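You operate a simulated robot arm through the tools that you are given. There is no shell and no other tool.

The job below is to be done with a simulated robot arm. You get a single attempt, and the scene is never put back.

## Task
Change the washer's filter: the white one in, the black one out.
Fine: switch the pump off first; the black filter goes into the black tray.

The check looks at the end state, three seconds after you hand in, the way a careful person would. Anything else that was tipped, shoved, dropped, spilled or broken makes it a failure.

## Robot
A 6-joint arm with a two-finger parallel gripper, fixed in place. Base frame: the origin is on the floor under the middle of its stand, x ahead of it, y to its left, z up; the work surface is at about z = 880. Units: mm, degrees, N and s.
It reaches about 1347 mm from its shoulder. Its first joint turns from -166.0 to 166.0 degrees. Payload 3.91 kg.
The tool frame sits at the grasp point between the pads (the TCP): z along the fingers, y along the line on which they close. The tips reach 30 mm beyond it. Largest opening 110 mm; finger width 20, thickness 10; the body of the gripper, 48 by 112 mm, starts 55 mm behind the TCP.
Orientation is told as [roll, pitch, yaw] about the base's x, y, z axes, in that order, counted from this pose: with the fingers straight down and closing along the base's y, the tool's x points along the base's -x, its y along +y and its z along -z.

## Interface
- The arm moves only by the tool arm_command. Its argument "rows" is a list of rows, each a list of 7 numbers: the turn, a rotation vector about the tool's x, y, z in rad, then the shift along the tool's x, y, z in mm, then the closure in counts, from 0 (fully open) to 255 (shut). In form: [[wx, wy, wz, dx, dy, dz, jaw], ...]. A call has 1 to 20 rows; each row is the pose to reach, as a shift and turn from the pose commanded when the call began, along the tool's axes at that moment. Rows are played at 5 a second. More than 50 mm and 8.6 degrees between two rows, or a gripper value outside its range, and nothing of the call is played. Where a pose cannot be reached the arm comes as near as it can. A force on the tool above 90 N (or 10 N above the force at the start of the call, whichever is more), or a blocked arm, ends the call early, and 0.2 s more pass. The fingers move at their own pace (about 108 mm/s each) and stop on an object; they squeeze with about 31 N. The grip force told is the motor's: it shows also when the fingers shut on nothing. Time passes only in rows, and 0.2 s behind the last, so rows that repeat a pose let the fingers close. It gives the time, the measured TCP pose, the force on the tool (base axes), the opening and the grip force at its end, in the units of the frame above (readings bear some noise), with the torque about the TCP (base axes, N m) and any sound that the robot's microphone picked up.
- Cameras (640 x 400 px; columns grow to the right, rows downward): "scene" is fixed at [402.1, 648.6, 1591.6]; the picture's right is [-1.00, -0.07, 0.00], its down [-0.04, 0.60, -0.80] and it looks along [0.06, -0.80, -0.60] (base axes); focal length 315 px, centre (320, 200). "wrist" rides on the gripper at [72, 17, -103] in the tool frame; the picture's right is [-0.23, 0.97, 0.00], its down [-0.76, -0.18, -0.62] and it looks along [-0.61, -0.14, 0.78] (tool axes); focal length 222 px, centre (320, 200).
- capture(camera): a new picture of that camera. It takes no simulated time.
- pixel_to_xyz(camera, pixels): there is no depth. For up to 12 entries [column, row, z] of the newest picture of that camera ("zoom" is the newest enlarged one), the place [x, y] in the base frame at which the ray of that pixel passes the height z, good to about 2 mm. It takes no simulated time.
- close_up(camera, box): a new picture of the part [left, top, right, bottom] of that camera's present view, enlarged. It takes no simulated time.
- job_done(): hands the job in; it is judged then, once.

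Unless the task says otherwise, let go and move clear before handing in.

The tools are called as a command line: name --pt "numbers of a row" for each row, then --argument value for the rest, lists and objects as JSON in quotes. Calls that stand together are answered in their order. arm_command: Moves the arm, as the interface text tells. Its arguments: {"type":"object","properties":{"rows":{"type":"array","items":{"type":"array","items":{"type":"number"}}}},"required":["rows"]} The other tools are called the same way: capture (camera) takes a picture; pixel_to_xyz (camera, pixels) gives the place at which the rays of pixels pass given heights; close_up (camera, box) takes an enlarged picture of a part of a camera's view; job_done () hands the job in.

At the start:

```text
time: 0.0
tool_pos: [664.1, -220.3, 1163.2]
ee_rot: [0.0, 0.1, 0.0]
wrist_force: [-0.5, -0.8, 0.4]
torque: [0.03, -0.03, -0.02]
width: 109.9
gripper_force: 0.1
```

scene: 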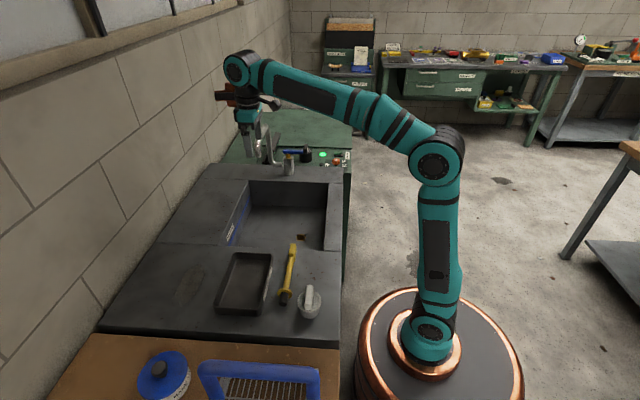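
wrist: 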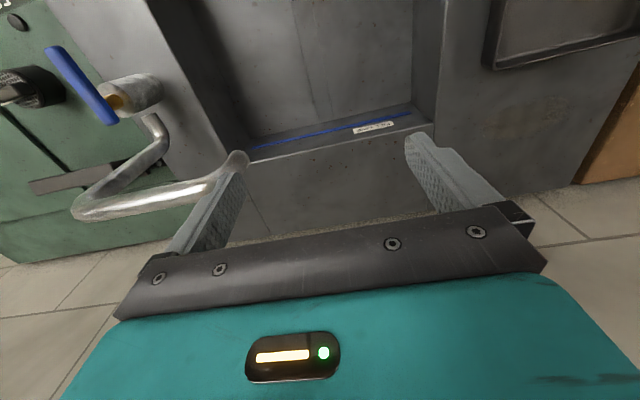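

The scene shows a sink-like washer with a tap, a green panel with a lit lamp near (323,154), a black tray near (244,283), a yellow-handled tool (289,272) and a small cup with something white (309,300). I'll take enlarged pictures to identify parts.

close_up --camera "scene" --box '[220, 130, 360, 218]'

close_up --camera "scene" --box '[200, 230, 350, 324]'

close_up --camera "scene" --box '[220, 170, 350, 251]'

close_up --camera "wrist" --box '[0, 0, 320, 200]'

```text
4.55 times, centred on (290, 174) of scene
```

zoom: 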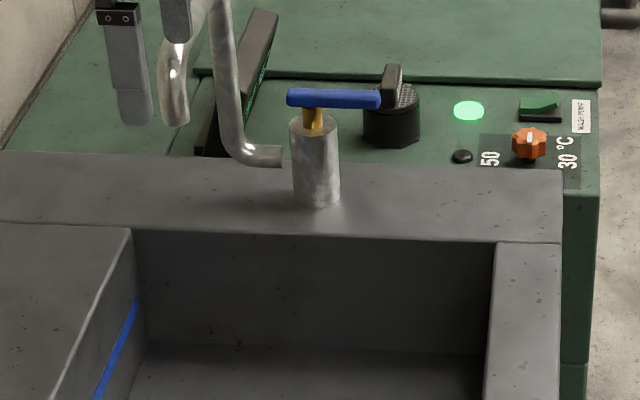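

```text
4.26 times, centred on (275, 277) of scene
```

zoom: 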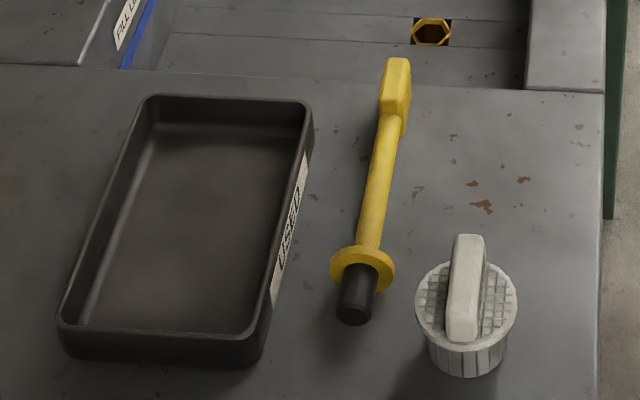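

```text
4.92 times, centred on (285, 210) of scene
```

zoom: 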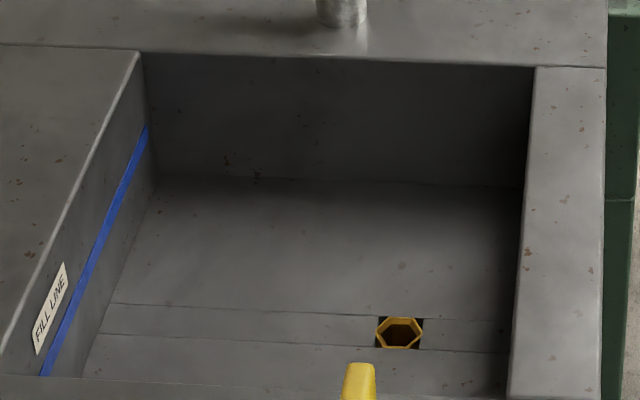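

```text
2.00 times, centred on (160, 100) of wrist
```

zoom: 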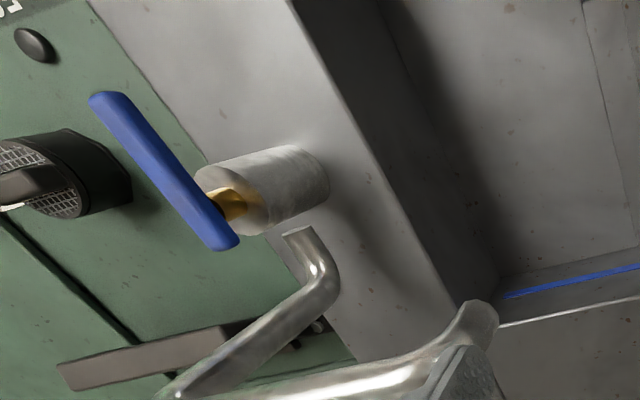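

The panel has a green lamp (323,154), a green rocker switch, an orange temperature knob and a black filter with a grip bar behind the blue-levered tap. I'll zoom in more on these to read labels and see the switch state.

close_up --camera "scene" --box '[295, 140, 359, 180]'

close_up --camera "scene" --box '[255, 130, 319, 170]'

close_up --camera "scene" --box '[215, 80, 311, 170]'

close_up --camera "wrist" --box '[0, 0, 160, 100]'

close_up --camera "scene" --box '[285, 275, 335, 325]'

```text
10.00 times, centred on (327, 160) of scene
```

zoom: 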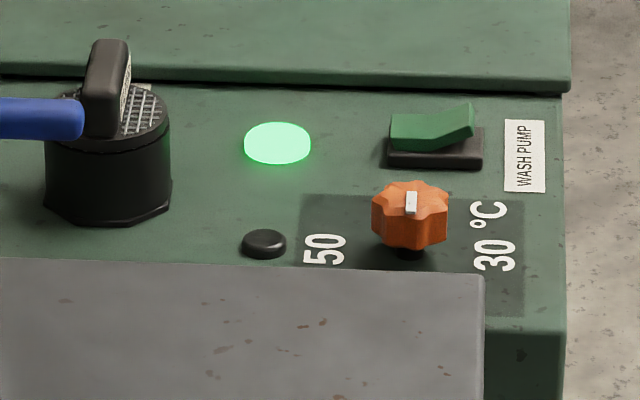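

```text
10.00 times, centred on (287, 150) of scene
```

zoom: 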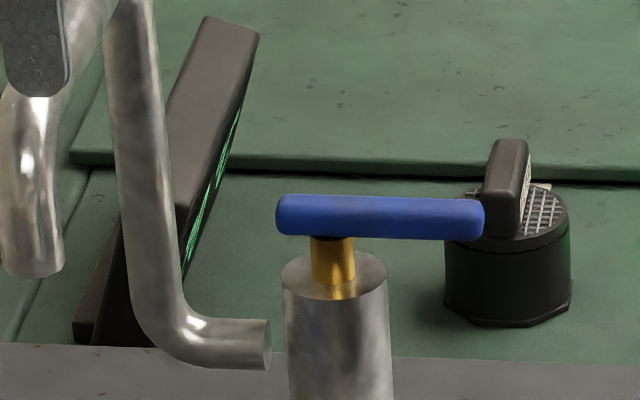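

```text
4.44 times, centred on (263, 125) of scene
```

zoom: 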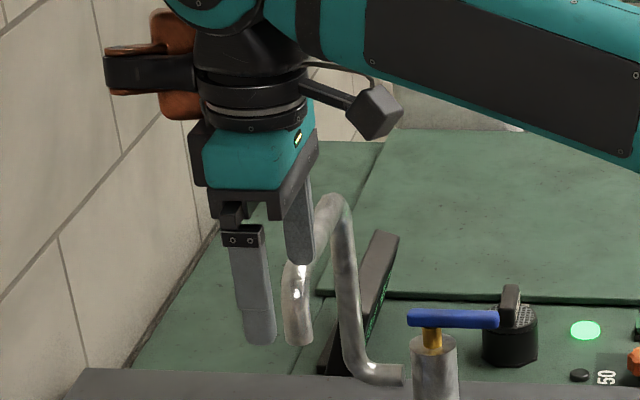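

```text
4.00 times, centred on (80, 50) of wrist
```

zoom: 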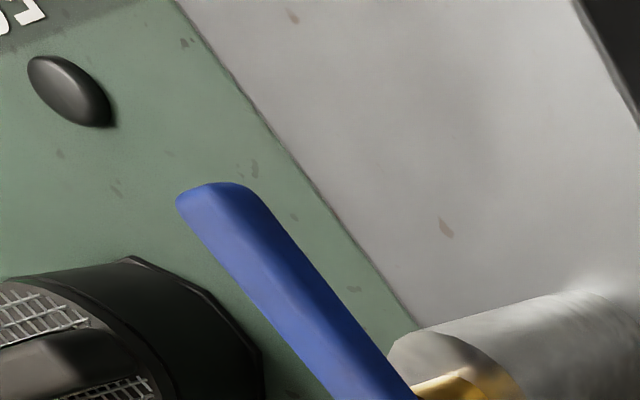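

```text
8.00 times, centred on (310, 300) of scene
```

zoom: 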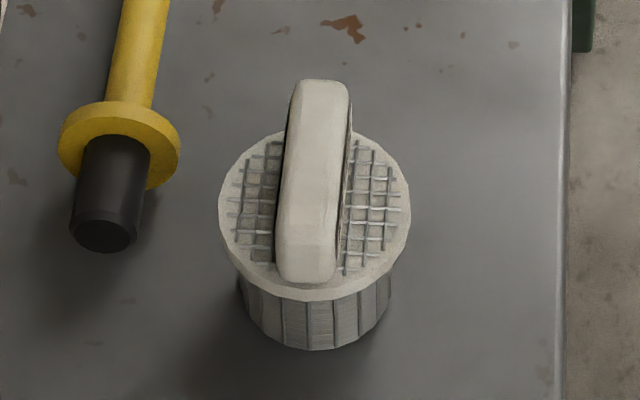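

The white filter stands at about (309,300), the black one sits in its housing around (306,152), and the "WASH PUMP" rocker is at about (338,153), apparently on with the lamp lit. I'll measure positions at plausible heights.

pixel_to_xyz --camera "scene" --pixels '[[338, 154, 880], [338, 154, 900], [306, 160, 880], [306, 152, 920], [306, 148, 940], [289, 165, 880], [309, 307, 880], [309, 300, 910], [309, 296, 930], [244, 283, 880], [316, 171, 880], [336, 161, 900]]'

pixel_to_xyz --camera "wrist" --pixels '[[130, 95, 880], [80, 85, 950], [30, 85, 880], [18, 20, 880], [150, 95, 900], [235, 160, 1000], [75, 205, 1000], [430, 130, 880], [370, 127, 800]]'

```text
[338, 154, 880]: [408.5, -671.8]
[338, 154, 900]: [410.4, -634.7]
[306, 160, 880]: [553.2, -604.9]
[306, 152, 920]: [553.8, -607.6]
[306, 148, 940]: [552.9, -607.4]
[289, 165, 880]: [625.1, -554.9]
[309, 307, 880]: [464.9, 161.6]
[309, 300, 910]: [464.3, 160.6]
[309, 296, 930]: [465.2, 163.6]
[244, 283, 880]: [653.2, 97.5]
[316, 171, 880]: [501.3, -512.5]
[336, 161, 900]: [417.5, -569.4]
```

```text
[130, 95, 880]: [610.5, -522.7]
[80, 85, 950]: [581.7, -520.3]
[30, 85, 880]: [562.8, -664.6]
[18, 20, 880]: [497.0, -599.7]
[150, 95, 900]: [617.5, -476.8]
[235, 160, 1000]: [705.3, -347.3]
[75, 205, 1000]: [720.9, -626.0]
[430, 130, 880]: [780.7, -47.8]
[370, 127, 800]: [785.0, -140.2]
```

I need the panel height, so I'll intersect the rays of the round black button (scene (321.5,164.3), wrist (17,22)) and the tap barrel in both cameras.

pixel_to_xyz --camera "scene" --pixels '[[321.5, 164.8, 800], [321.5, 164.8, 840], [321.5, 164.8, 880], [321.5, 164.8, 920], [286.5, 158, 880], [286.5, 158, 920], [286.5, 158, 960], [286.5, 158, 1000], [289, 174, 880], [289, 174, 860]]'

pixel_to_xyz --camera "wrist" --pixels '[[17, 23, 800], [17, 23, 840], [17, 23, 880], [17, 23, 920], [108, 100, 880], [108, 100, 920], [108, 100, 960], [108, 100, 1000]]'

```text
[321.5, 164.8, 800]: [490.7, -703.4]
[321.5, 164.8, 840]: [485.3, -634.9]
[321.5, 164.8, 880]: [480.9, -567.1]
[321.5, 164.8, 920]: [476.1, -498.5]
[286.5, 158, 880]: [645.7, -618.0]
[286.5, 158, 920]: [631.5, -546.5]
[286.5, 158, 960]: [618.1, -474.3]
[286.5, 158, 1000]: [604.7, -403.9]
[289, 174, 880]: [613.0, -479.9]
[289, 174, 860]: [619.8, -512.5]
```

```text
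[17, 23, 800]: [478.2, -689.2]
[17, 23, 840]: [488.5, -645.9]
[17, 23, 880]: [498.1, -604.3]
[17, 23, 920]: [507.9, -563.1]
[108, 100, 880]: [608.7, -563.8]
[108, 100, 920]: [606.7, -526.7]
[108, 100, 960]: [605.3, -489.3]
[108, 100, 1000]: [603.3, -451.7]
```

The button rays meet near z≈822, so the control panel looks lower than the deck. I'll lift and shift the arm to about (430,-520) to look at the panel with the wrist camera from closer.

arm_command --pt "0 0 0 0 0 -30 0" --pt "0 0 0 0 0 -60 0" --pt "0 0 0 30 -30 -60 0" --pt "0 0 0 60 -60 -60 0" --pt "0 0 0 90 -90 -60 0" --pt "0 0 0 120 -120 -60 0" --pt "0 0 0 150 -150 -60 0" --pt "0 0 0 180 -180 -60 0" --pt "0 0 0 210 -210 -60 0" --pt "0 0 0 240 -240 -60 0" --pt "0 0 0 264 -270 -60 0" --pt "0 0 0 264 -300 -60 0"

```text
time: 2.6
tool_pos: [402.9, -519.4, 1224.0]
ee_rot: [-0.1, 0.0, 0.2]
wrist_force: [0.3, 0.1, 0.6]
torque: [-0.02, -0.03, -0.06]
width: 110.2
gripper_force: 0.0
```

The arm moved to about (403,-519,1224) with no contact. I'll take pictures from here.

capture --camera "wrist"

capture --camera "scene"

```text
taken
```

wrist: 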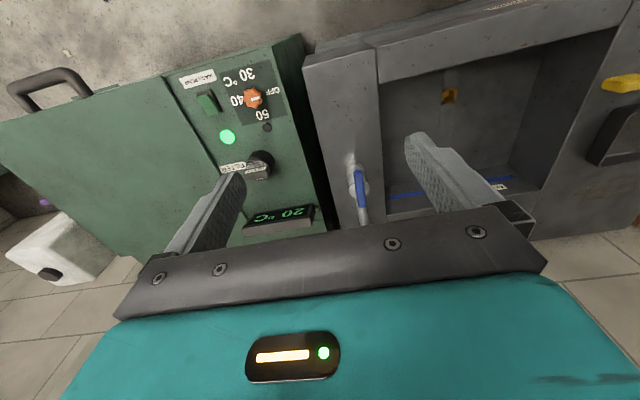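

```text
taken
```

scene: 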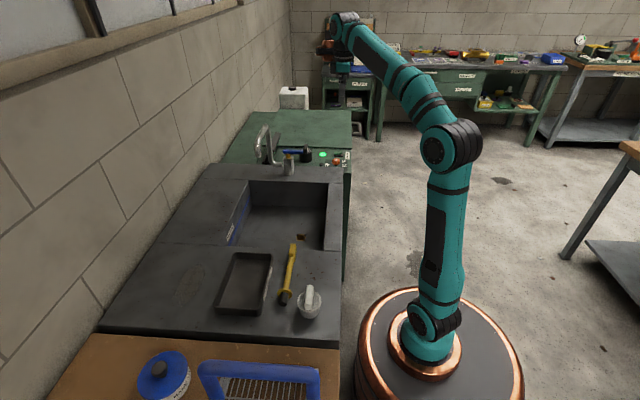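

From here the wrist view shows the rocker (207,103), lamp (227,137), knob (252,98), black filter (260,165) with a label beside it and a 20 °C display. I'll zoom in on these.

close_up --camera "wrist" --box '[170, 60, 330, 160]'

close_up --camera "wrist" --box '[200, 130, 320, 205]'

close_up --camera "scene" --box '[220, 110, 360, 200]'

close_up --camera "wrist" --box '[240, 130, 290, 180]'

```text
4.00 times, centred on (250, 110) of wrist
```

zoom: 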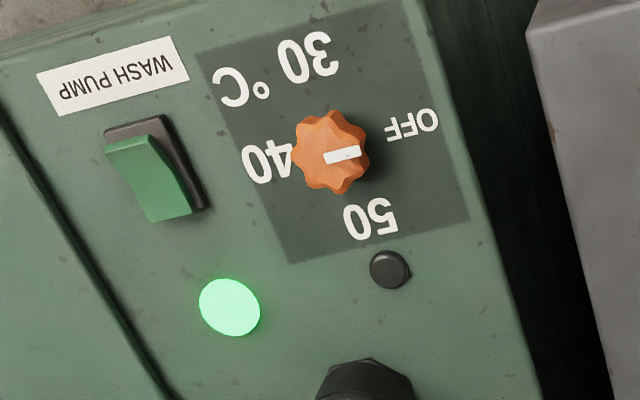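

```text
5.33 times, centred on (260, 168) of wrist
```

zoom: 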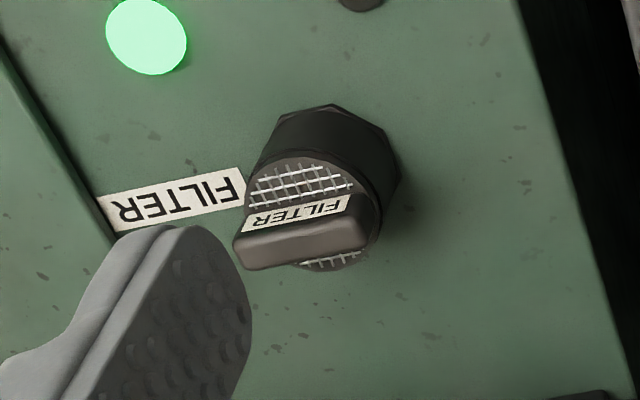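

```text
4.44 times, centred on (290, 155) of scene
```

zoom: 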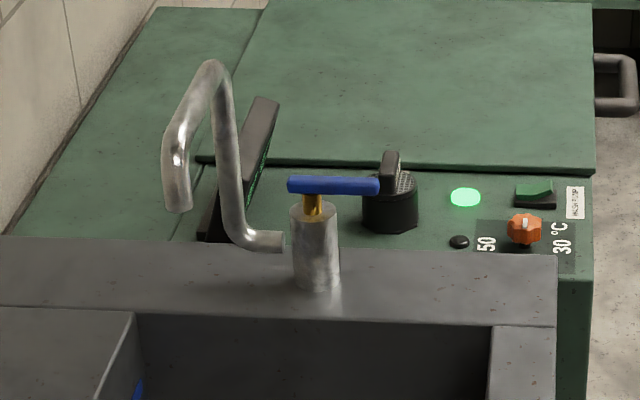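

```text
8.00 times, centred on (265, 155) of wrist
```

zoom: 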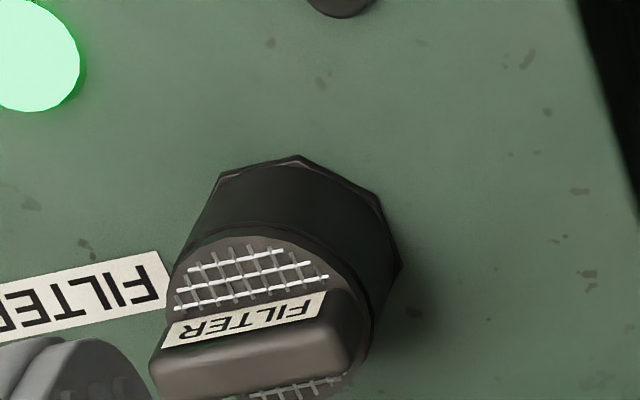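

The wrist zoom shows the rocker's green face raised at its -x end (near the robot), with lamp lit, and the bar handle of the black filter running along y. I'll triangulate lamp, button, label and deck edges with both cameras.

pixel_to_xyz --camera "wrist" --pixels '[[227.25, 136.75, 780], [227.25, 136.75, 820], [227.25, 136.75, 860], [267.5, 127.5, 780], [267.5, 127.5, 820], [267.5, 127.5, 860], [198.25, 78.75, 780], [198.25, 78.75, 820], [198.25, 78.75, 860]]'

pixel_to_xyz --camera "scene" --pixels '[[322.7, 154.3, 780], [322.7, 154.3, 820], [322.7, 154.3, 860], [321.5, 164.6, 780], [321.5, 164.6, 820], [321.5, 164.6, 860], [347.5, 155.6, 780], [347.5, 155.6, 820], [347.5, 155.6, 860]]'

```text
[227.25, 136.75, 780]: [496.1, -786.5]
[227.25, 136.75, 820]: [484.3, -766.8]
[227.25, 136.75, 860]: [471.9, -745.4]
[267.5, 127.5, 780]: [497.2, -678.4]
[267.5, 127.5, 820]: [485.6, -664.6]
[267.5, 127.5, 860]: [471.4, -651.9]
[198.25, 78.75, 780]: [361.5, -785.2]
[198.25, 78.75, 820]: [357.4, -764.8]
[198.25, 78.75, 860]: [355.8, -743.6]
```

```text
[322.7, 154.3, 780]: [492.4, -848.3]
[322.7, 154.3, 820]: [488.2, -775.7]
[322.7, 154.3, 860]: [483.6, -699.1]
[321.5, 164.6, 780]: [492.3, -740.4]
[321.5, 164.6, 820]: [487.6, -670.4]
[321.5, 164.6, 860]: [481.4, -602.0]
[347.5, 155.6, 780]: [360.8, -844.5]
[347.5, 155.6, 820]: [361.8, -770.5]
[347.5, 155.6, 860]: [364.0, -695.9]
```

The rays agree on a panel top near z≈822, with the lamp at (485,-763), the button at (486,-663) and the label at (359,-763). Next I'll close the fingers and move lower beside the rocker to see it in detail.

arm_command --pt "0 0 0 9 -28 25 255" --pt "0 0 0 18 -56 50 255" --pt "0 0 0 27 -83 76 255" --pt "0 0 0 36 -110 102 255" --pt "0 0 0 45 -138 128 255" --pt "0 0 0 54 -166 153 255" --pt "0 0 0 64 -194 179 255" --pt "0 0 0 73 -221 204 255" --pt "0 0 0 73 -221 204 255"

capture --camera "wrist"

capture --camera "scene"

```text
time: 4.6
tool_pos: [328.2, -742.1, 1019.0]
ee_rot: [0.0, 0.1, -0.1]
wrist_force: [-0.5, -0.6, -0.1]
torque: [0.03, -0.01, 0.01]
width: 0.0
gripper_force: 30.4
```

```text
taken
```

wrist: 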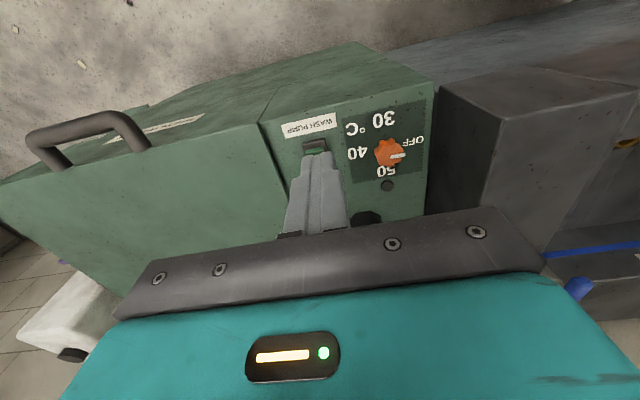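

```text
taken
```

scene: 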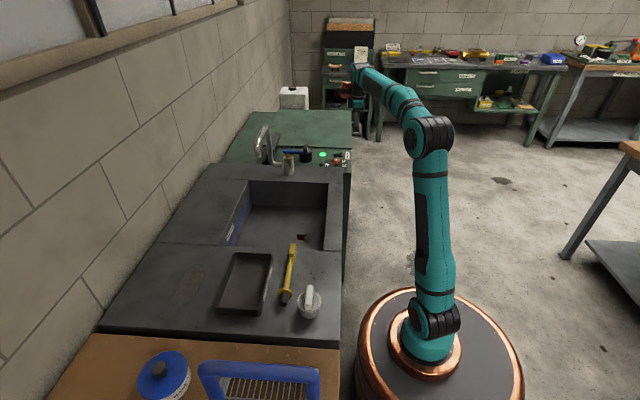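

The closed fingers partly cover the rocker at about (313,148); the label is at (309,126). I'll zoom to see the rocker end and the measured geometry.

close_up --camera "wrist" --box '[250, 90, 430, 202]'

pixel_to_xyz --camera "wrist" --pixels '[[309, 126, 822], [303, 144, 822], [325, 138, 822], [375, 157, 850], [388, 148, 850], [387, 185, 825], [437, 88, 870], [437, 88, 880]]'

```text
3.56 times, centred on (340, 146) of wrist
```

zoom: 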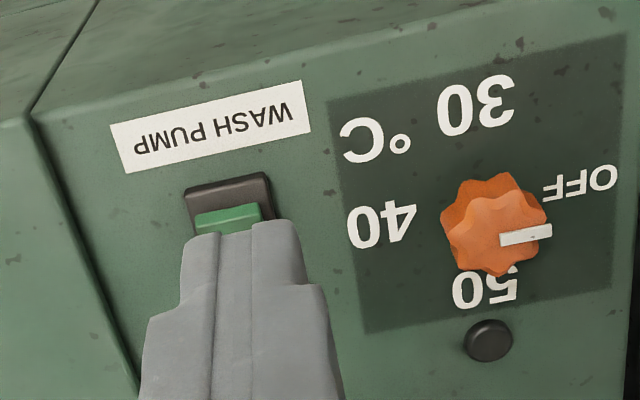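

```text
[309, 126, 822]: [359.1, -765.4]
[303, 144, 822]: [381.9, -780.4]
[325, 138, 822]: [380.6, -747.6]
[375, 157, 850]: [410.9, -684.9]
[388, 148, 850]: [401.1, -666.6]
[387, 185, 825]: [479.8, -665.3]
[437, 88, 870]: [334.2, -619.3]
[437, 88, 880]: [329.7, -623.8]
```

The switch base's near edge is at x≈381, y from -780 to -748, so its centre is about (405,-764) and the raised end is near x≈388. I'll move the closed fingertips over that end, still well above it, and check from the scene camera.

arm_command --pt "0 0 0 -20 -8 0 255" --pt "0 0 0 -40 -15 0 255" --pt "0 0 0 -61 -22.7 0 255" --pt "0 0 0 -61 -22.7 30 255" --pt "0 0 0 -61 -22.7 60 255" --pt "0 0 0 -61 -22.7 89 255" --pt "0 0 0 -61 -22.7 89 255"

close_up --camera "scene" --box '[295, 120, 375, 170]'

close_up --camera "wrist" --box '[240, 60, 400, 200]'

```text
time: 6.2
tool_pos: [389.5, -764.5, 930.4]
ee_rot: [0.1, 0.0, -0.1]
wrist_force: [0.2, -0.2, 0.1]
torque: [0.0, 0.02, 0.01]
width: 0.0
gripper_force: 31.3
```

```text
8.00 times, centred on (335, 145) of scene
```

zoom: 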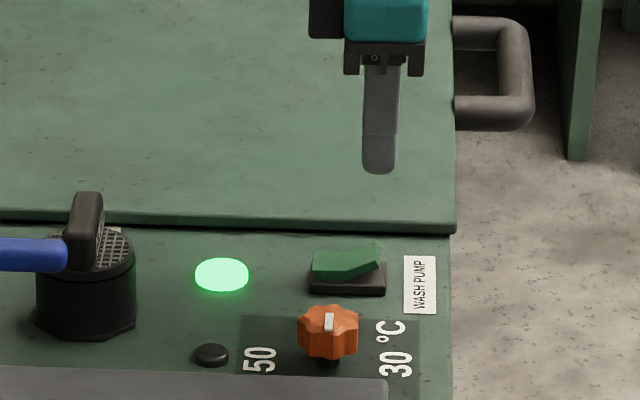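

```text
2.86 times, centred on (320, 130) of wrist
```

zoom: 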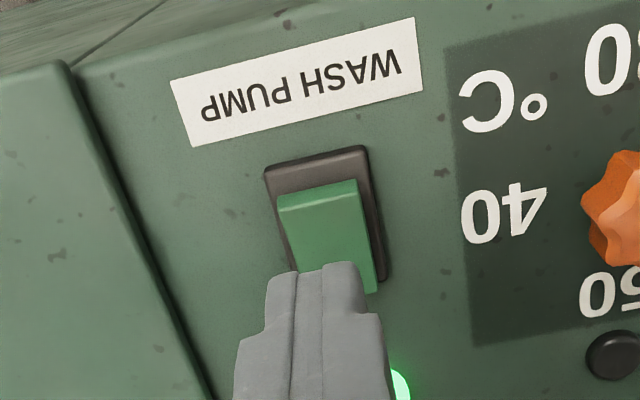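

The fingertips hang above the switch; lamp still lit. I'll triangulate the raised rocker end (wrist (319.3,128.3), scene (342.3,150.6)) before pressing.

pixel_to_xyz --camera "wrist" --pixels '[[319.3, 128.3, 830], [319.3, 128.3, 840], [319.3, 128.3, 850], [334, 125, 840], [304, 132, 840], [338, 161, 840], [316, 118, 830]]'

close_up --camera "scene" --box '[325, 140, 357, 160]'

pixel_to_xyz --camera "scene" --pixels '[[342.3, 150.8, 830], [342.3, 150.8, 840], [342.3, 150.8, 850], [342.3, 150.8, 860]]'

```text
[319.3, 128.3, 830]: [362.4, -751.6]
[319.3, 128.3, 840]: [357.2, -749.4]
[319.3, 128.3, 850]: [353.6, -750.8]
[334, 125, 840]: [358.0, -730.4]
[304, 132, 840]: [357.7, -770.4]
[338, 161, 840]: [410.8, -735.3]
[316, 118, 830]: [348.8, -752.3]
```

```text
16.00 times, centred on (341, 150) of scene
```

zoom: 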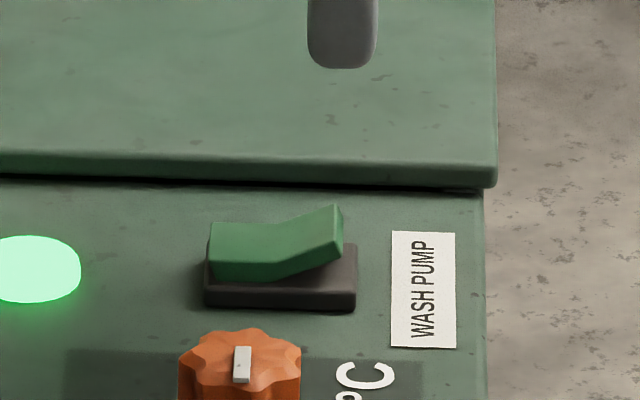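

```text
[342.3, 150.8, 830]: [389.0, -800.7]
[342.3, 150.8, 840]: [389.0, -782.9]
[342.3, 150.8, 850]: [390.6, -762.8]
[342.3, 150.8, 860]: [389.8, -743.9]
```

By hand calculation from the current camera pose, the raised end sits at about (389,-764,848), right under the fingertips. I'll descend gently in small steps and read the force.

arm_command --pt "0 0 0 0 0 20 255" --pt "0 0 0 0 0 40 255" --pt "0 0 0 0 0 48 255" --pt "0 0 0 0 0 50 255" --pt "0 0 0 0 0 52 255" --pt "0 0 0 0 0 54 255"

close_up --camera "scene" --box '[315, 130, 363, 160]'

```text
time: 7.6
tool_pos: [389.4, -764.3, 875.5]
ee_rot: [0.0, 0.0, -0.1]
wrist_force: [0.3, 0.1, 0.1]
torque: [0.0, 0.04, 0.03]
width: 0.0
gripper_force: 30.7
```

```text
13.33 times, centred on (339, 145) of scene
```

zoom: 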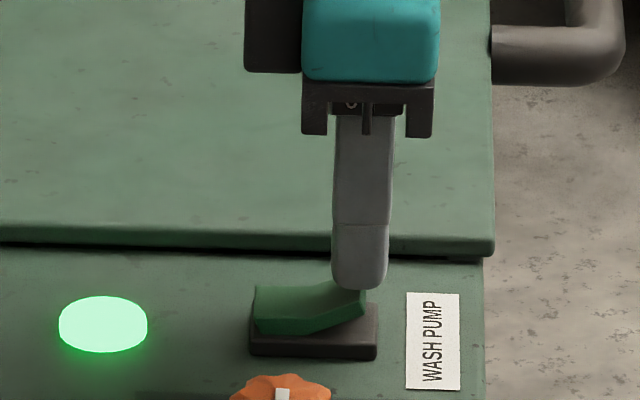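

The fingertip is just above/at the raised end, with no contact force yet and the lamp still lit. I'll press on in 2 mm steps.

arm_command --pt "0 0 0 0 0 2 255" --pt "0 0 0 0 0 4 255" --pt "0 0 0 0 0 6 255"

close_up --camera "scene" --box '[315, 130, 363, 160]'

```text
time: 8.4
tool_pos: [389.0, -765.6, 868.3]
ee_rot: [-0.1, 0.0, 0.2]
wrist_force: [0.4, -0.6, 0.3]
torque: [-0.01, -0.02, 0.0]
width: 0.1
gripper_force: 31.2
```

```text
13.33 times, centred on (339, 145) of scene
```

zoom: 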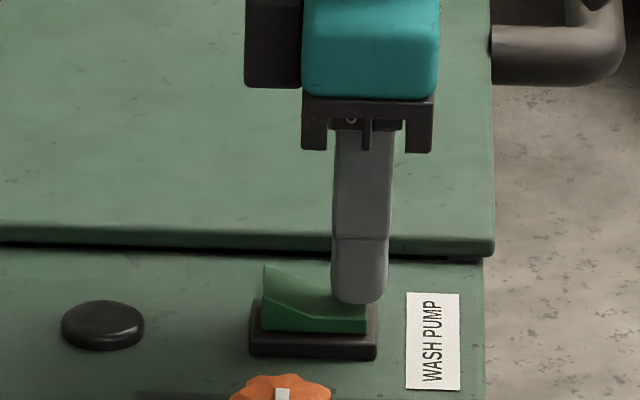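

The rocker has flipped (raised on its +x side now) and the lamp is dark, so the pump is off. I'll retract upward and then move to look at the filter closely with the jaws open.

arm_command --pt "0 0 0 0 0 -30 255" --pt "0 0 0 0 0 -70 255" --pt "0 0 0 0 0 -110 255" --pt "0 0 0 0 0 -150 255" --pt "0 0 0 -25 30 -150 200" --pt "0 0 0 -50 60 -150 100" --pt "0 0 0 -75 90 -145 0" --pt "0 0 0 -84 102 -130 0" --pt "0 0 0 -84 102 -130 0"

capture --camera "wrist"

capture --camera "scene"

```text
time: 10.4
tool_pos: [472.9, -662.0, 998.7]
ee_rot: [0.0, 0.0, 0.0]
wrist_force: [0.3, 0.1, 0.2]
torque: [-0.01, 0.0, -0.03]
width: 110.0
gripper_force: 0.1
```

```text
taken
```

wrist: 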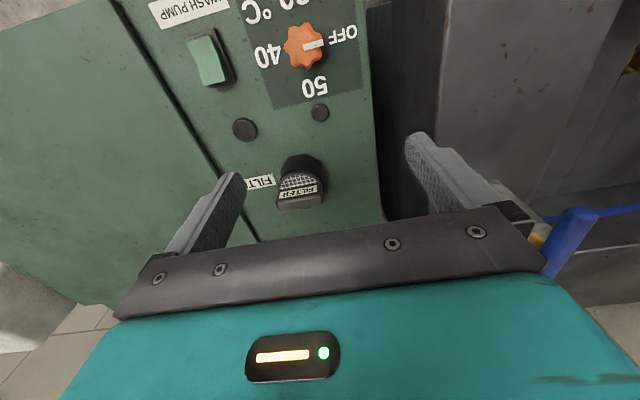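

```text
taken
```

scene: 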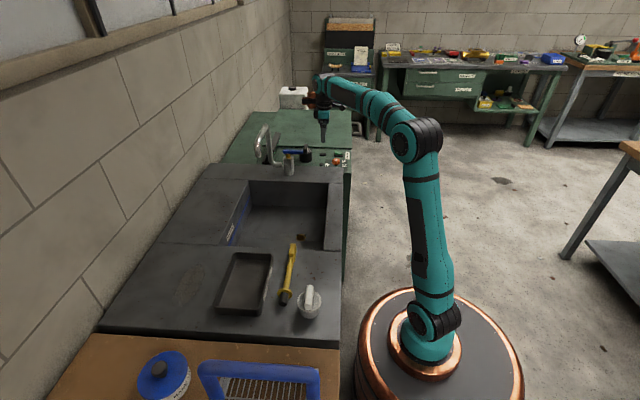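

The lamp at wrist (245,129) is dark and the filter is at about (300,180) in view between the open fingers. I'll zoom in on it to look for bayonet marks or latches.

close_up --camera "wrist" --box '[240, 140, 352, 210]'

close_up --camera "wrist" --box '[176, 20, 272, 80]'

close_up --camera "scene" --box '[290, 135, 338, 165]'

```text
5.71 times, centred on (296, 175) of wrist
```

zoom: 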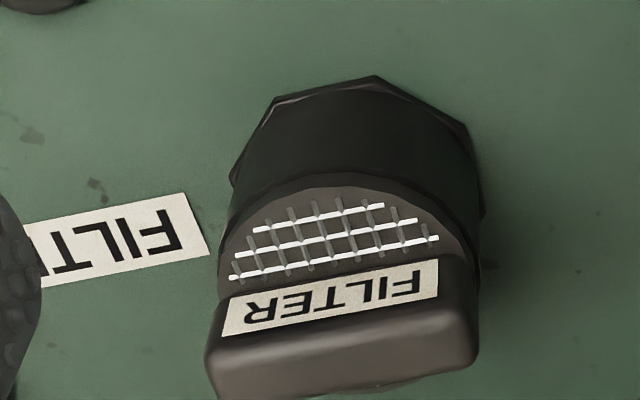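

```text
6.67 times, centred on (224, 50) of wrist
```

zoom: 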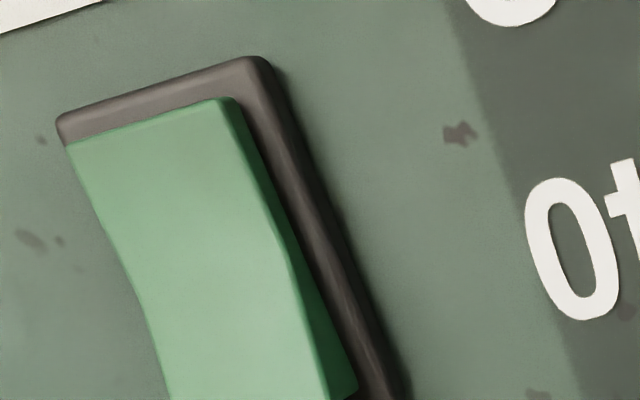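

```text
13.33 times, centred on (314, 150) of scene
```

zoom: 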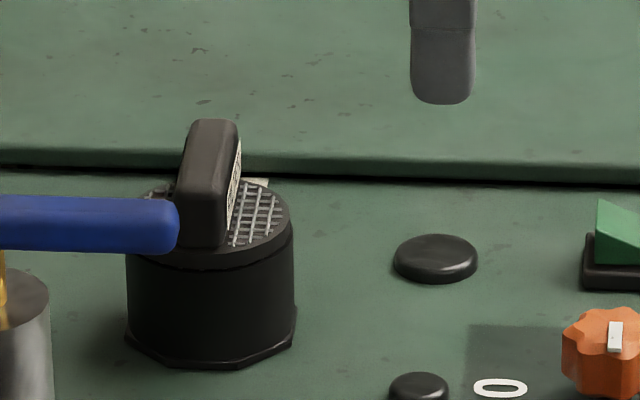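

The filter's cap has a bar handle with a FILTER label on its -x side, sitting on a round housing; no latch is visible. I'll triangulate the handle's corners and cap with both cameras.

pixel_to_xyz --camera "wrist" --pixels '[[299.5, 201.6, 880], [299.5, 201.6, 890], [299.5, 201.6, 900], [278.5, 199, 890], [317, 193.5, 890], [277.5, 209, 890], [323, 203, 890], [281, 183, 860], [320, 180, 860]]'

pixel_to_xyz --camera "scene" --pixels '[[305.7, 146.5, 880], [305.7, 146.5, 890], [305.7, 146.5, 900], [305.3, 148.9, 890], [306.05, 144.15, 890], [306.0, 160, 822], [299.8, 156, 860], [311.8, 153, 860]]'

```text
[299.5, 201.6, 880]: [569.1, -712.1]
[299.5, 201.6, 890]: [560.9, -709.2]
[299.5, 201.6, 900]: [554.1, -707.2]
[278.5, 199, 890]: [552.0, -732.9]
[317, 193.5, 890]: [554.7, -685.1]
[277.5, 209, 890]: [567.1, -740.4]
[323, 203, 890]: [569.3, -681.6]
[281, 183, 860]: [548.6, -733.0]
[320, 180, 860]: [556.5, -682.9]
```

```text
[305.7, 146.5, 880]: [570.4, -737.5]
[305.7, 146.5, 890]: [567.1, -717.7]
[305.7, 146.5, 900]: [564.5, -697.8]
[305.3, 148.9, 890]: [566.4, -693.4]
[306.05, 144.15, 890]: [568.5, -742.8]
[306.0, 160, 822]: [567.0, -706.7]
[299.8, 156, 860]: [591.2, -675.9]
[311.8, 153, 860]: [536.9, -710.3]
```

The handle top is near (562,-708) at about z≈890, but the x estimates differ by several mm. I'll rotate the tool by +90° yaw above the filter so the jaws close along x, and view it again from that side.

arm_command --pt "0 0 -0.1428 -8 -4 -10 0" --pt "0 0 -0.2856 -16 -8 -20 0" --pt "0 0 -0.4284 -25 -13 -30 0" --pt "0 0 -0.5712 -33 -17 -30 0" --pt "0 0 -0.714 -41 -21 -30 0" --pt "0 0 -0.8568 -49 -25 -30 0" --pt "0 0 -0.9996 -57 -29 -30 0" --pt "0 0 -1.1424 -65 -33 -30 0" --pt "0 0 -1.2852 -74 -38 -30 0" --pt "0 0 -1.428 -82 -42 -30 0" --pt "0 0 -1.5708 -90 -46 -30 0" --pt "0 0 -1.5708 -90 -46 -30 0"

capture --camera "wrist"

capture --camera "scene"

```text
time: 13.0
tool_pos: [563.8, -708.6, 1030.5]
ee_rot: [0.0, 0.0, 90.1]
wrist_force: [-0.7, 1.0, 0.6]
torque: [0.01, -0.01, 0.0]
width: 110.1
gripper_force: 0.0
```

```text
taken
```

wrist: 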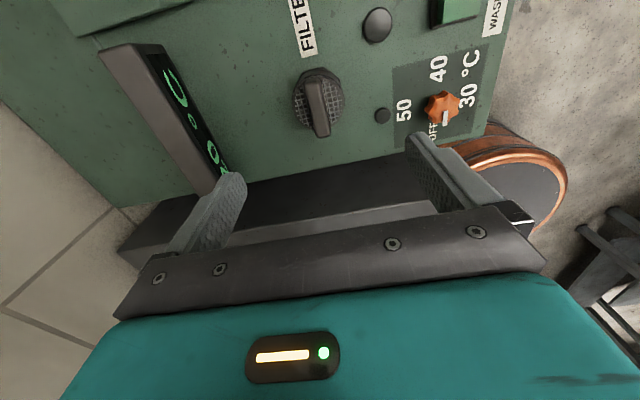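

```text
taken
```

scene: 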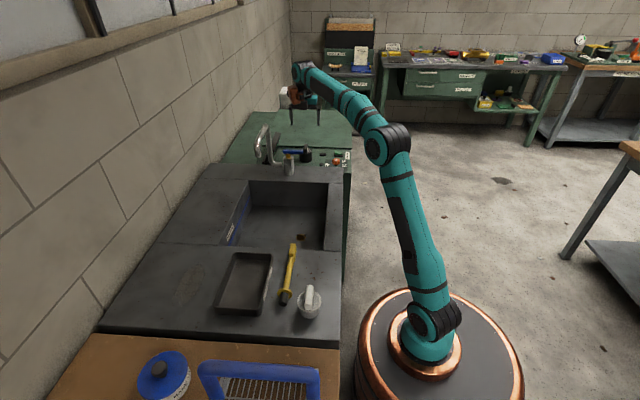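

In this view (image right = -x) the filter is at (320,102) with its handle, and a raised display box stands on the +x side at (165,120). I'll zoom in to measure both handle and display clearance.

close_up --camera "wrist" --box '[264, 55, 376, 125]'

close_up --camera "wrist" --box '[80, 20, 272, 160]'

close_up --camera "scene" --box '[250, 90, 330, 170]'

```text
5.71 times, centred on (320, 90) of wrist
```

zoom: 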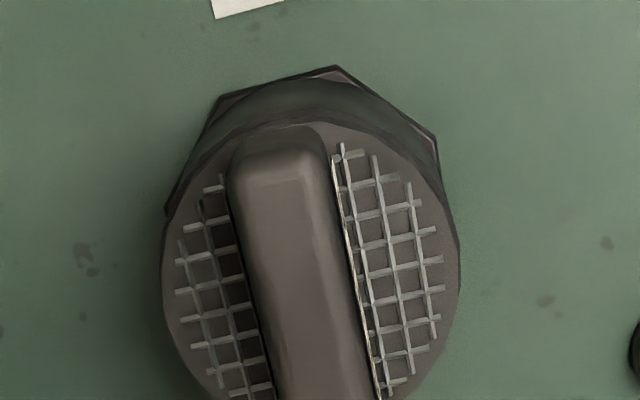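

```text
2.86 times, centred on (176, 90) of wrist
```

zoom: 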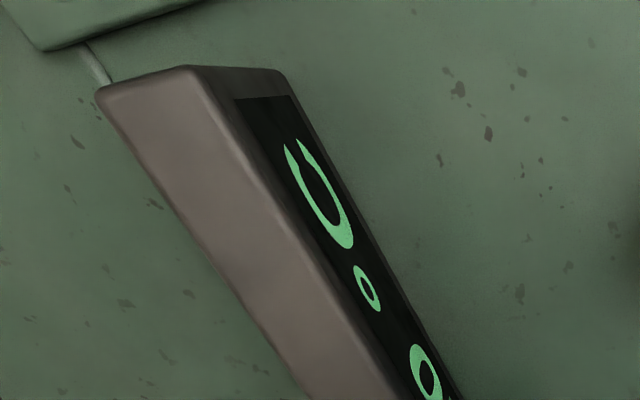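

```text
5.00 times, centred on (290, 130) of scene
```

zoom: 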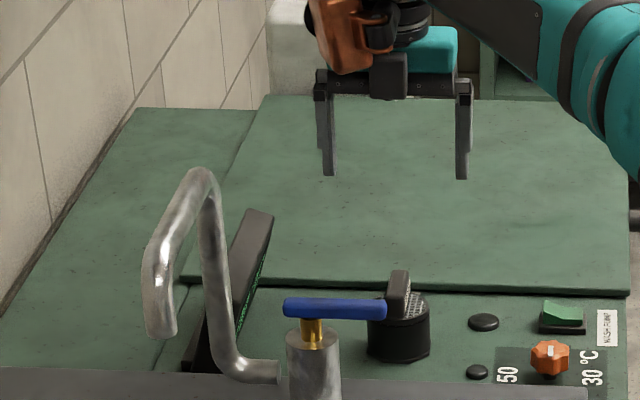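

I'll convert handle centre-line points, cap edges and the display's top edge to positions.

pixel_to_xyz --camera "wrist" --pixels '[[313.9, 90, 890], [320, 123.3, 890], [304.8, 90, 890], [322.9, 90, 890], [312.7, 77.8, 885], [313.9, 90, 900], [292.3, 108, 860], [344.3, 101, 860], [130.5, 44.5, 900], [130.5, 44.5, 940], [215, 165, 900], [215, 165, 940]]'

pixel_to_xyz --camera "scene" --pixels '[[280.4, 133, 880], [280.4, 133, 900], [280.4, 133, 940], [304.8, 148, 880], [304.8, 148, 890], [304.8, 148, 900], [306.2, 144.5, 890], [306.2, 144.5, 900]]'

close_up --camera "scene" --box '[294, 138, 318, 168]'

```text
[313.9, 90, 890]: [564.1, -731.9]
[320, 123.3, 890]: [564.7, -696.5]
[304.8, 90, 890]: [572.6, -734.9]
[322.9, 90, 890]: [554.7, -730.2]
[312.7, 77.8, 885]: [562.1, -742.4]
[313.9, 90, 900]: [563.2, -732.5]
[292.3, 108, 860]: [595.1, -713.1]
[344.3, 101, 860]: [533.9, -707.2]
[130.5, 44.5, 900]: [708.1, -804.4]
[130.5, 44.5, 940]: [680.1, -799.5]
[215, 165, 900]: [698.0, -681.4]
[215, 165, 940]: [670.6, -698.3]
```

```text
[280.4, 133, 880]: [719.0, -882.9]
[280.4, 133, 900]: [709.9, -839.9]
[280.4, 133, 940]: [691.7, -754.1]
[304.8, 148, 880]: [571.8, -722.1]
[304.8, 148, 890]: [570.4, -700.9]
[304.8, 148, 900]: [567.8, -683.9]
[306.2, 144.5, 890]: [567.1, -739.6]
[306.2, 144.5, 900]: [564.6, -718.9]
```

```text
13.33 times, centred on (306, 153) of scene
```

zoom: 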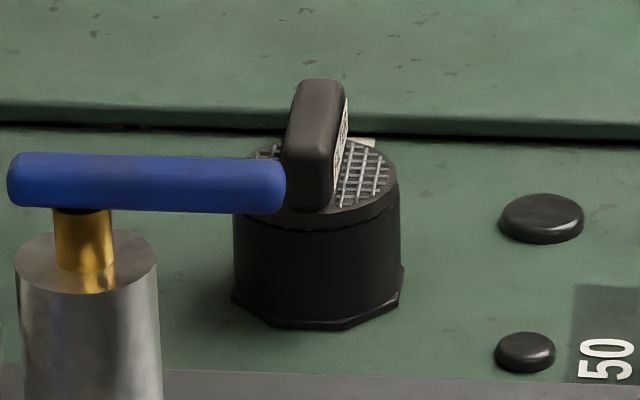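

The handle is centred at x≈564, aligned with y within a degree, about 18 mm thick, its top at z≈892 and the cap rim at z≈865; the display is far enough away (x>680). I'll descend with open jaws to TCP z≈905 and check.

arm_command --pt "0 0 0 0 0 30 0" --pt "0 0 0 0 0 60 0" --pt "0 0 0 0 0 90 0" --pt "0 0 0 0 0 110 0" --pt "0 0 0 0 0 120 0" --pt "0 0 0 0 0 125 60" --pt "0 0 0 0 0 125 120" --pt "0 0 0 0 0 125 150" --pt "0 0 0 0 0 125 150"

capture --camera "wrist"

close_up --camera "scene" --box '[280, 110, 340, 170]'

```text
time: 15.0
tool_pos: [563.8, -709.1, 904.9]
ee_rot: [0.0, 0.0, 90.0]
wrist_force: [-0.7, 0.0, -1.0]
torque: [0.0, 0.02, -0.06]
width: 45.5
gripper_force: 0.1
```

```text
taken
```

wrist: 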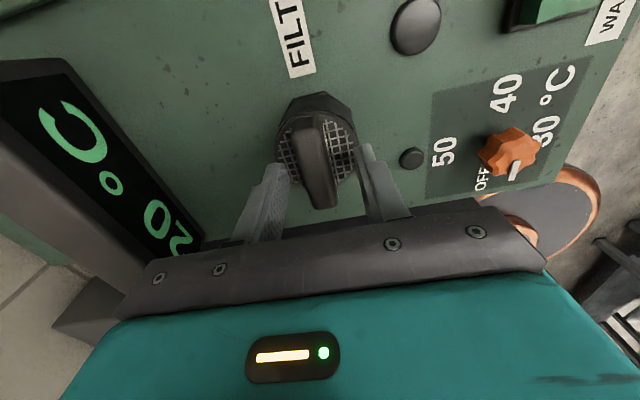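

```text
6.67 times, centred on (310, 140) of scene
```

zoom: 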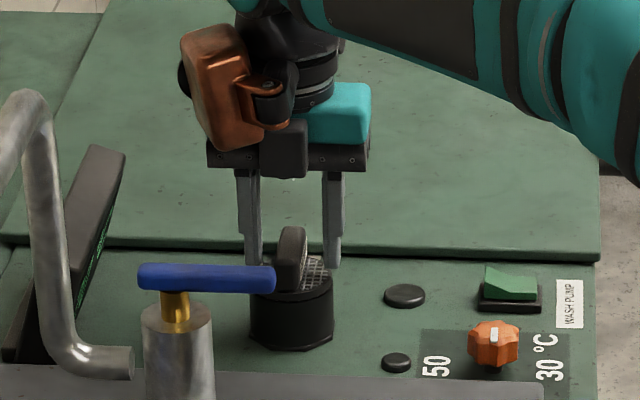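

The fingers now straddle the handle symmetrically with tips around z≈875 above the cap. I'll zoom to check the clearance between tips and grille.

close_up --camera "wrist" --box '[240, 80, 420, 240]'

close_up --camera "scene" --box '[298, 130, 338, 165]'

```text
2.50 times, centred on (330, 160) of wrist
```

zoom: 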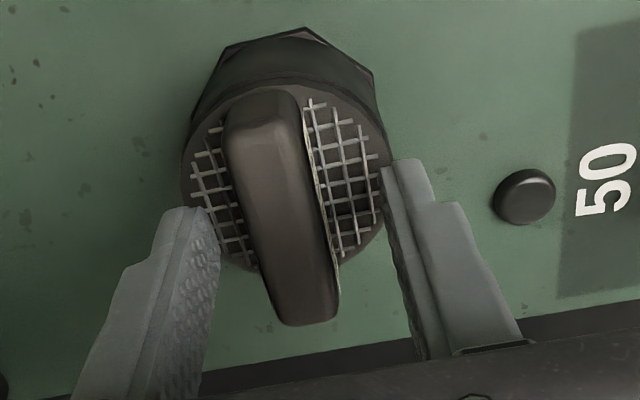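

```text
11.43 times, centred on (318, 148) of scene
```

zoom: 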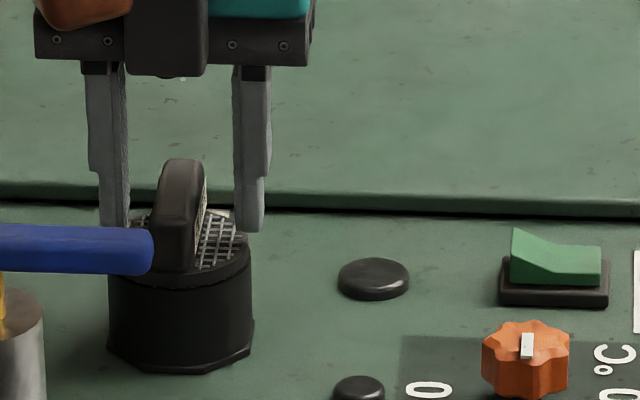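

The fingers straddle the handle evenly (scene zoom: finger edges at 128 and 235, handle centre 180). I'll use the wrist view to pin down the cap height before closing.

pixel_to_xyz --camera "wrist" --pixels '[[274.8, 154, 860], [358, 141, 860], [274.8, 154, 870], [358, 141, 870], [313, 126.4, 890], [324, 188, 890], [313, 126.4, 895], [324, 188, 895], [293, 137, 890], [324, 136, 890]]'

pixel_to_xyz --camera "scene" --pixels '[[312, 151.7, 855], [312, 151.7, 860], [312, 151.7, 865], [312, 151.7, 870], [306, 144.2, 885], [306, 144.2, 890], [306, 144.2, 895]]'

```text
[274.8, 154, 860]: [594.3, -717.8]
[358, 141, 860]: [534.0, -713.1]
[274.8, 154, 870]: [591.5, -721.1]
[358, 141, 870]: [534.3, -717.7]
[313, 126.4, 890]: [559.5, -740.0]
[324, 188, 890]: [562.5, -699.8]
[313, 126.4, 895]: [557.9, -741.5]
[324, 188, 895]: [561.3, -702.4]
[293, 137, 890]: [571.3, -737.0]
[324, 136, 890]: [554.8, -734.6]
```

```text
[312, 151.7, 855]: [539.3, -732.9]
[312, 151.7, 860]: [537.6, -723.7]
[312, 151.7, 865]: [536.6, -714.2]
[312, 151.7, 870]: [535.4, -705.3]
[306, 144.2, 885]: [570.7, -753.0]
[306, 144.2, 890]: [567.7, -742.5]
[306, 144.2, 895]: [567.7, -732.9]
```

Both heights agree: cap rim at z≈862, centre near (563.5,-712). I'll lower 7 mm, shift 3 mm in -y, and close on the handle.

arm_command --pt "0 0 0 3 0 4 150" --pt "0 0 0 3 0 7 150" --pt "0 0 0 3 0 7 200" --pt "0 0 0 3 0 7 255" --pt "0 0 0 3 0 7 255" --pt "0 0 0 3 0 7 255"

close_up --camera "scene" --box '[288, 125, 338, 165]'

capture --camera "wrist"

```text
time: 16.4
tool_pos: [562.9, -712.2, 898.5]
ee_rot: [0.0, 0.0, 90.0]
wrist_force: [-0.5, 0.5, 3.6]
torque: [0.05, -0.1, 0.01]
width: 17.3
gripper_force: 31.1
```

```text
10.00 times, centred on (313, 145) of scene
```

zoom: 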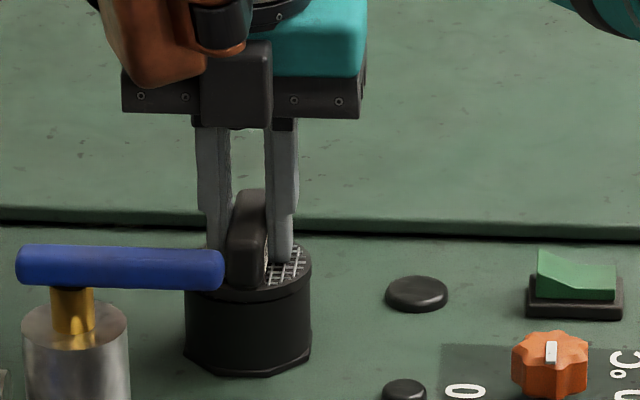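

```text
taken
```

wrist: 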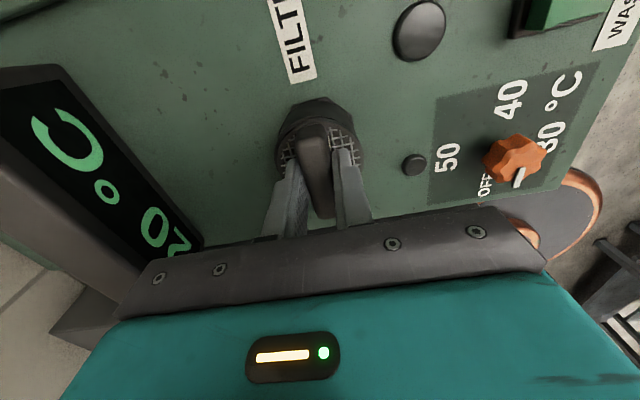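

The handle is gripped (width 17.3 mm) and the force is small. I'll lift slowly a few millimetres and see whether it resists or comes free.

arm_command --pt "0 0 0 0 0 -2 255" --pt "0 0 0 0 0 -4 255" --pt "0 0 0 0 0 -6 255"

close_up --camera "scene" --box '[288, 125, 338, 165]'

```text
time: 17.2
tool_pos: [563.2, -712.3, 904.3]
ee_rot: [-0.1, -0.1, 89.9]
wrist_force: [1.3, 1.1, -1.5]
torque: [-0.02, -0.01, -0.03]
width: 17.4
gripper_force: 30.8
```

```text
10.00 times, centred on (313, 145) of scene
```

zoom: 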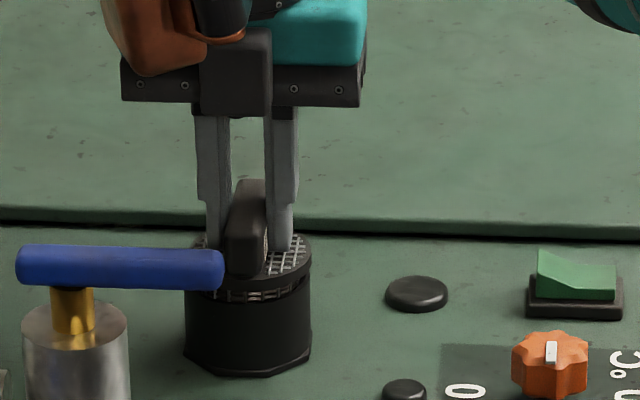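

The filter is rising freely out of its socket with only its own weight. I'll lift it clear by about 140 mm and look.

arm_command --pt "0 0 0 0 0 -10 255" --pt "0 0 0 0 0 -20 255" --pt "0 0 0 0 0 -35 255" --pt "0 0 0 0 0 -50 255" --pt "0 0 0 0 0 -70 255" --pt "0 0 0 0 0 -95 255" --pt "0 0 0 0 0 -120 255" --pt "0 0 0 0 0 -145 255" --pt "0 0 0 0 0 -145 255"

capture --camera "scene"

close_up --camera "scene" --box '[270, 95, 350, 175]'

capture --camera "wrist"

```text
time: 19.2
tool_pos: [564.1, -712.7, 1049.2]
ee_rot: [0.0, 0.0, 90.0]
wrist_force: [-0.1, -0.8, -0.1]
torque: [0.01, -0.01, 0.01]
width: 17.2
gripper_force: 31.5
```

```text
taken
```

scene: 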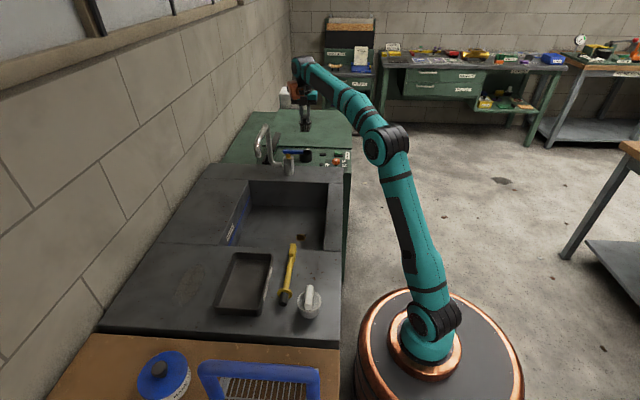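

```text
5.00 times, centred on (310, 135) of scene
```

zoom: 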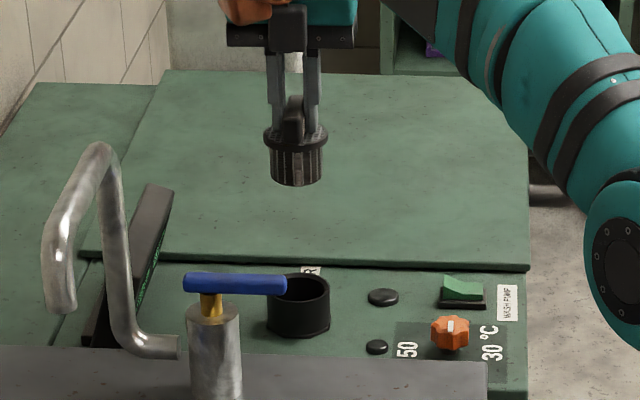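

```text
taken
```

wrist: 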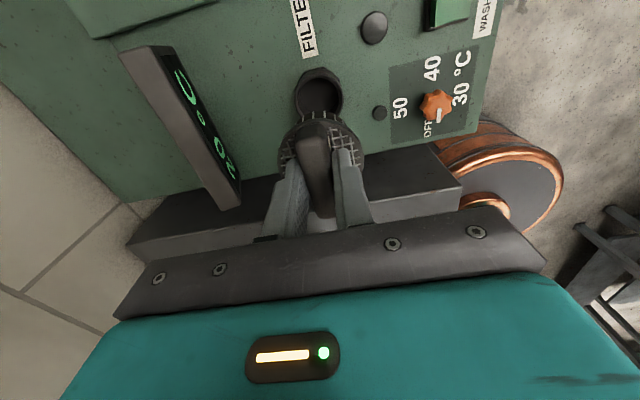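

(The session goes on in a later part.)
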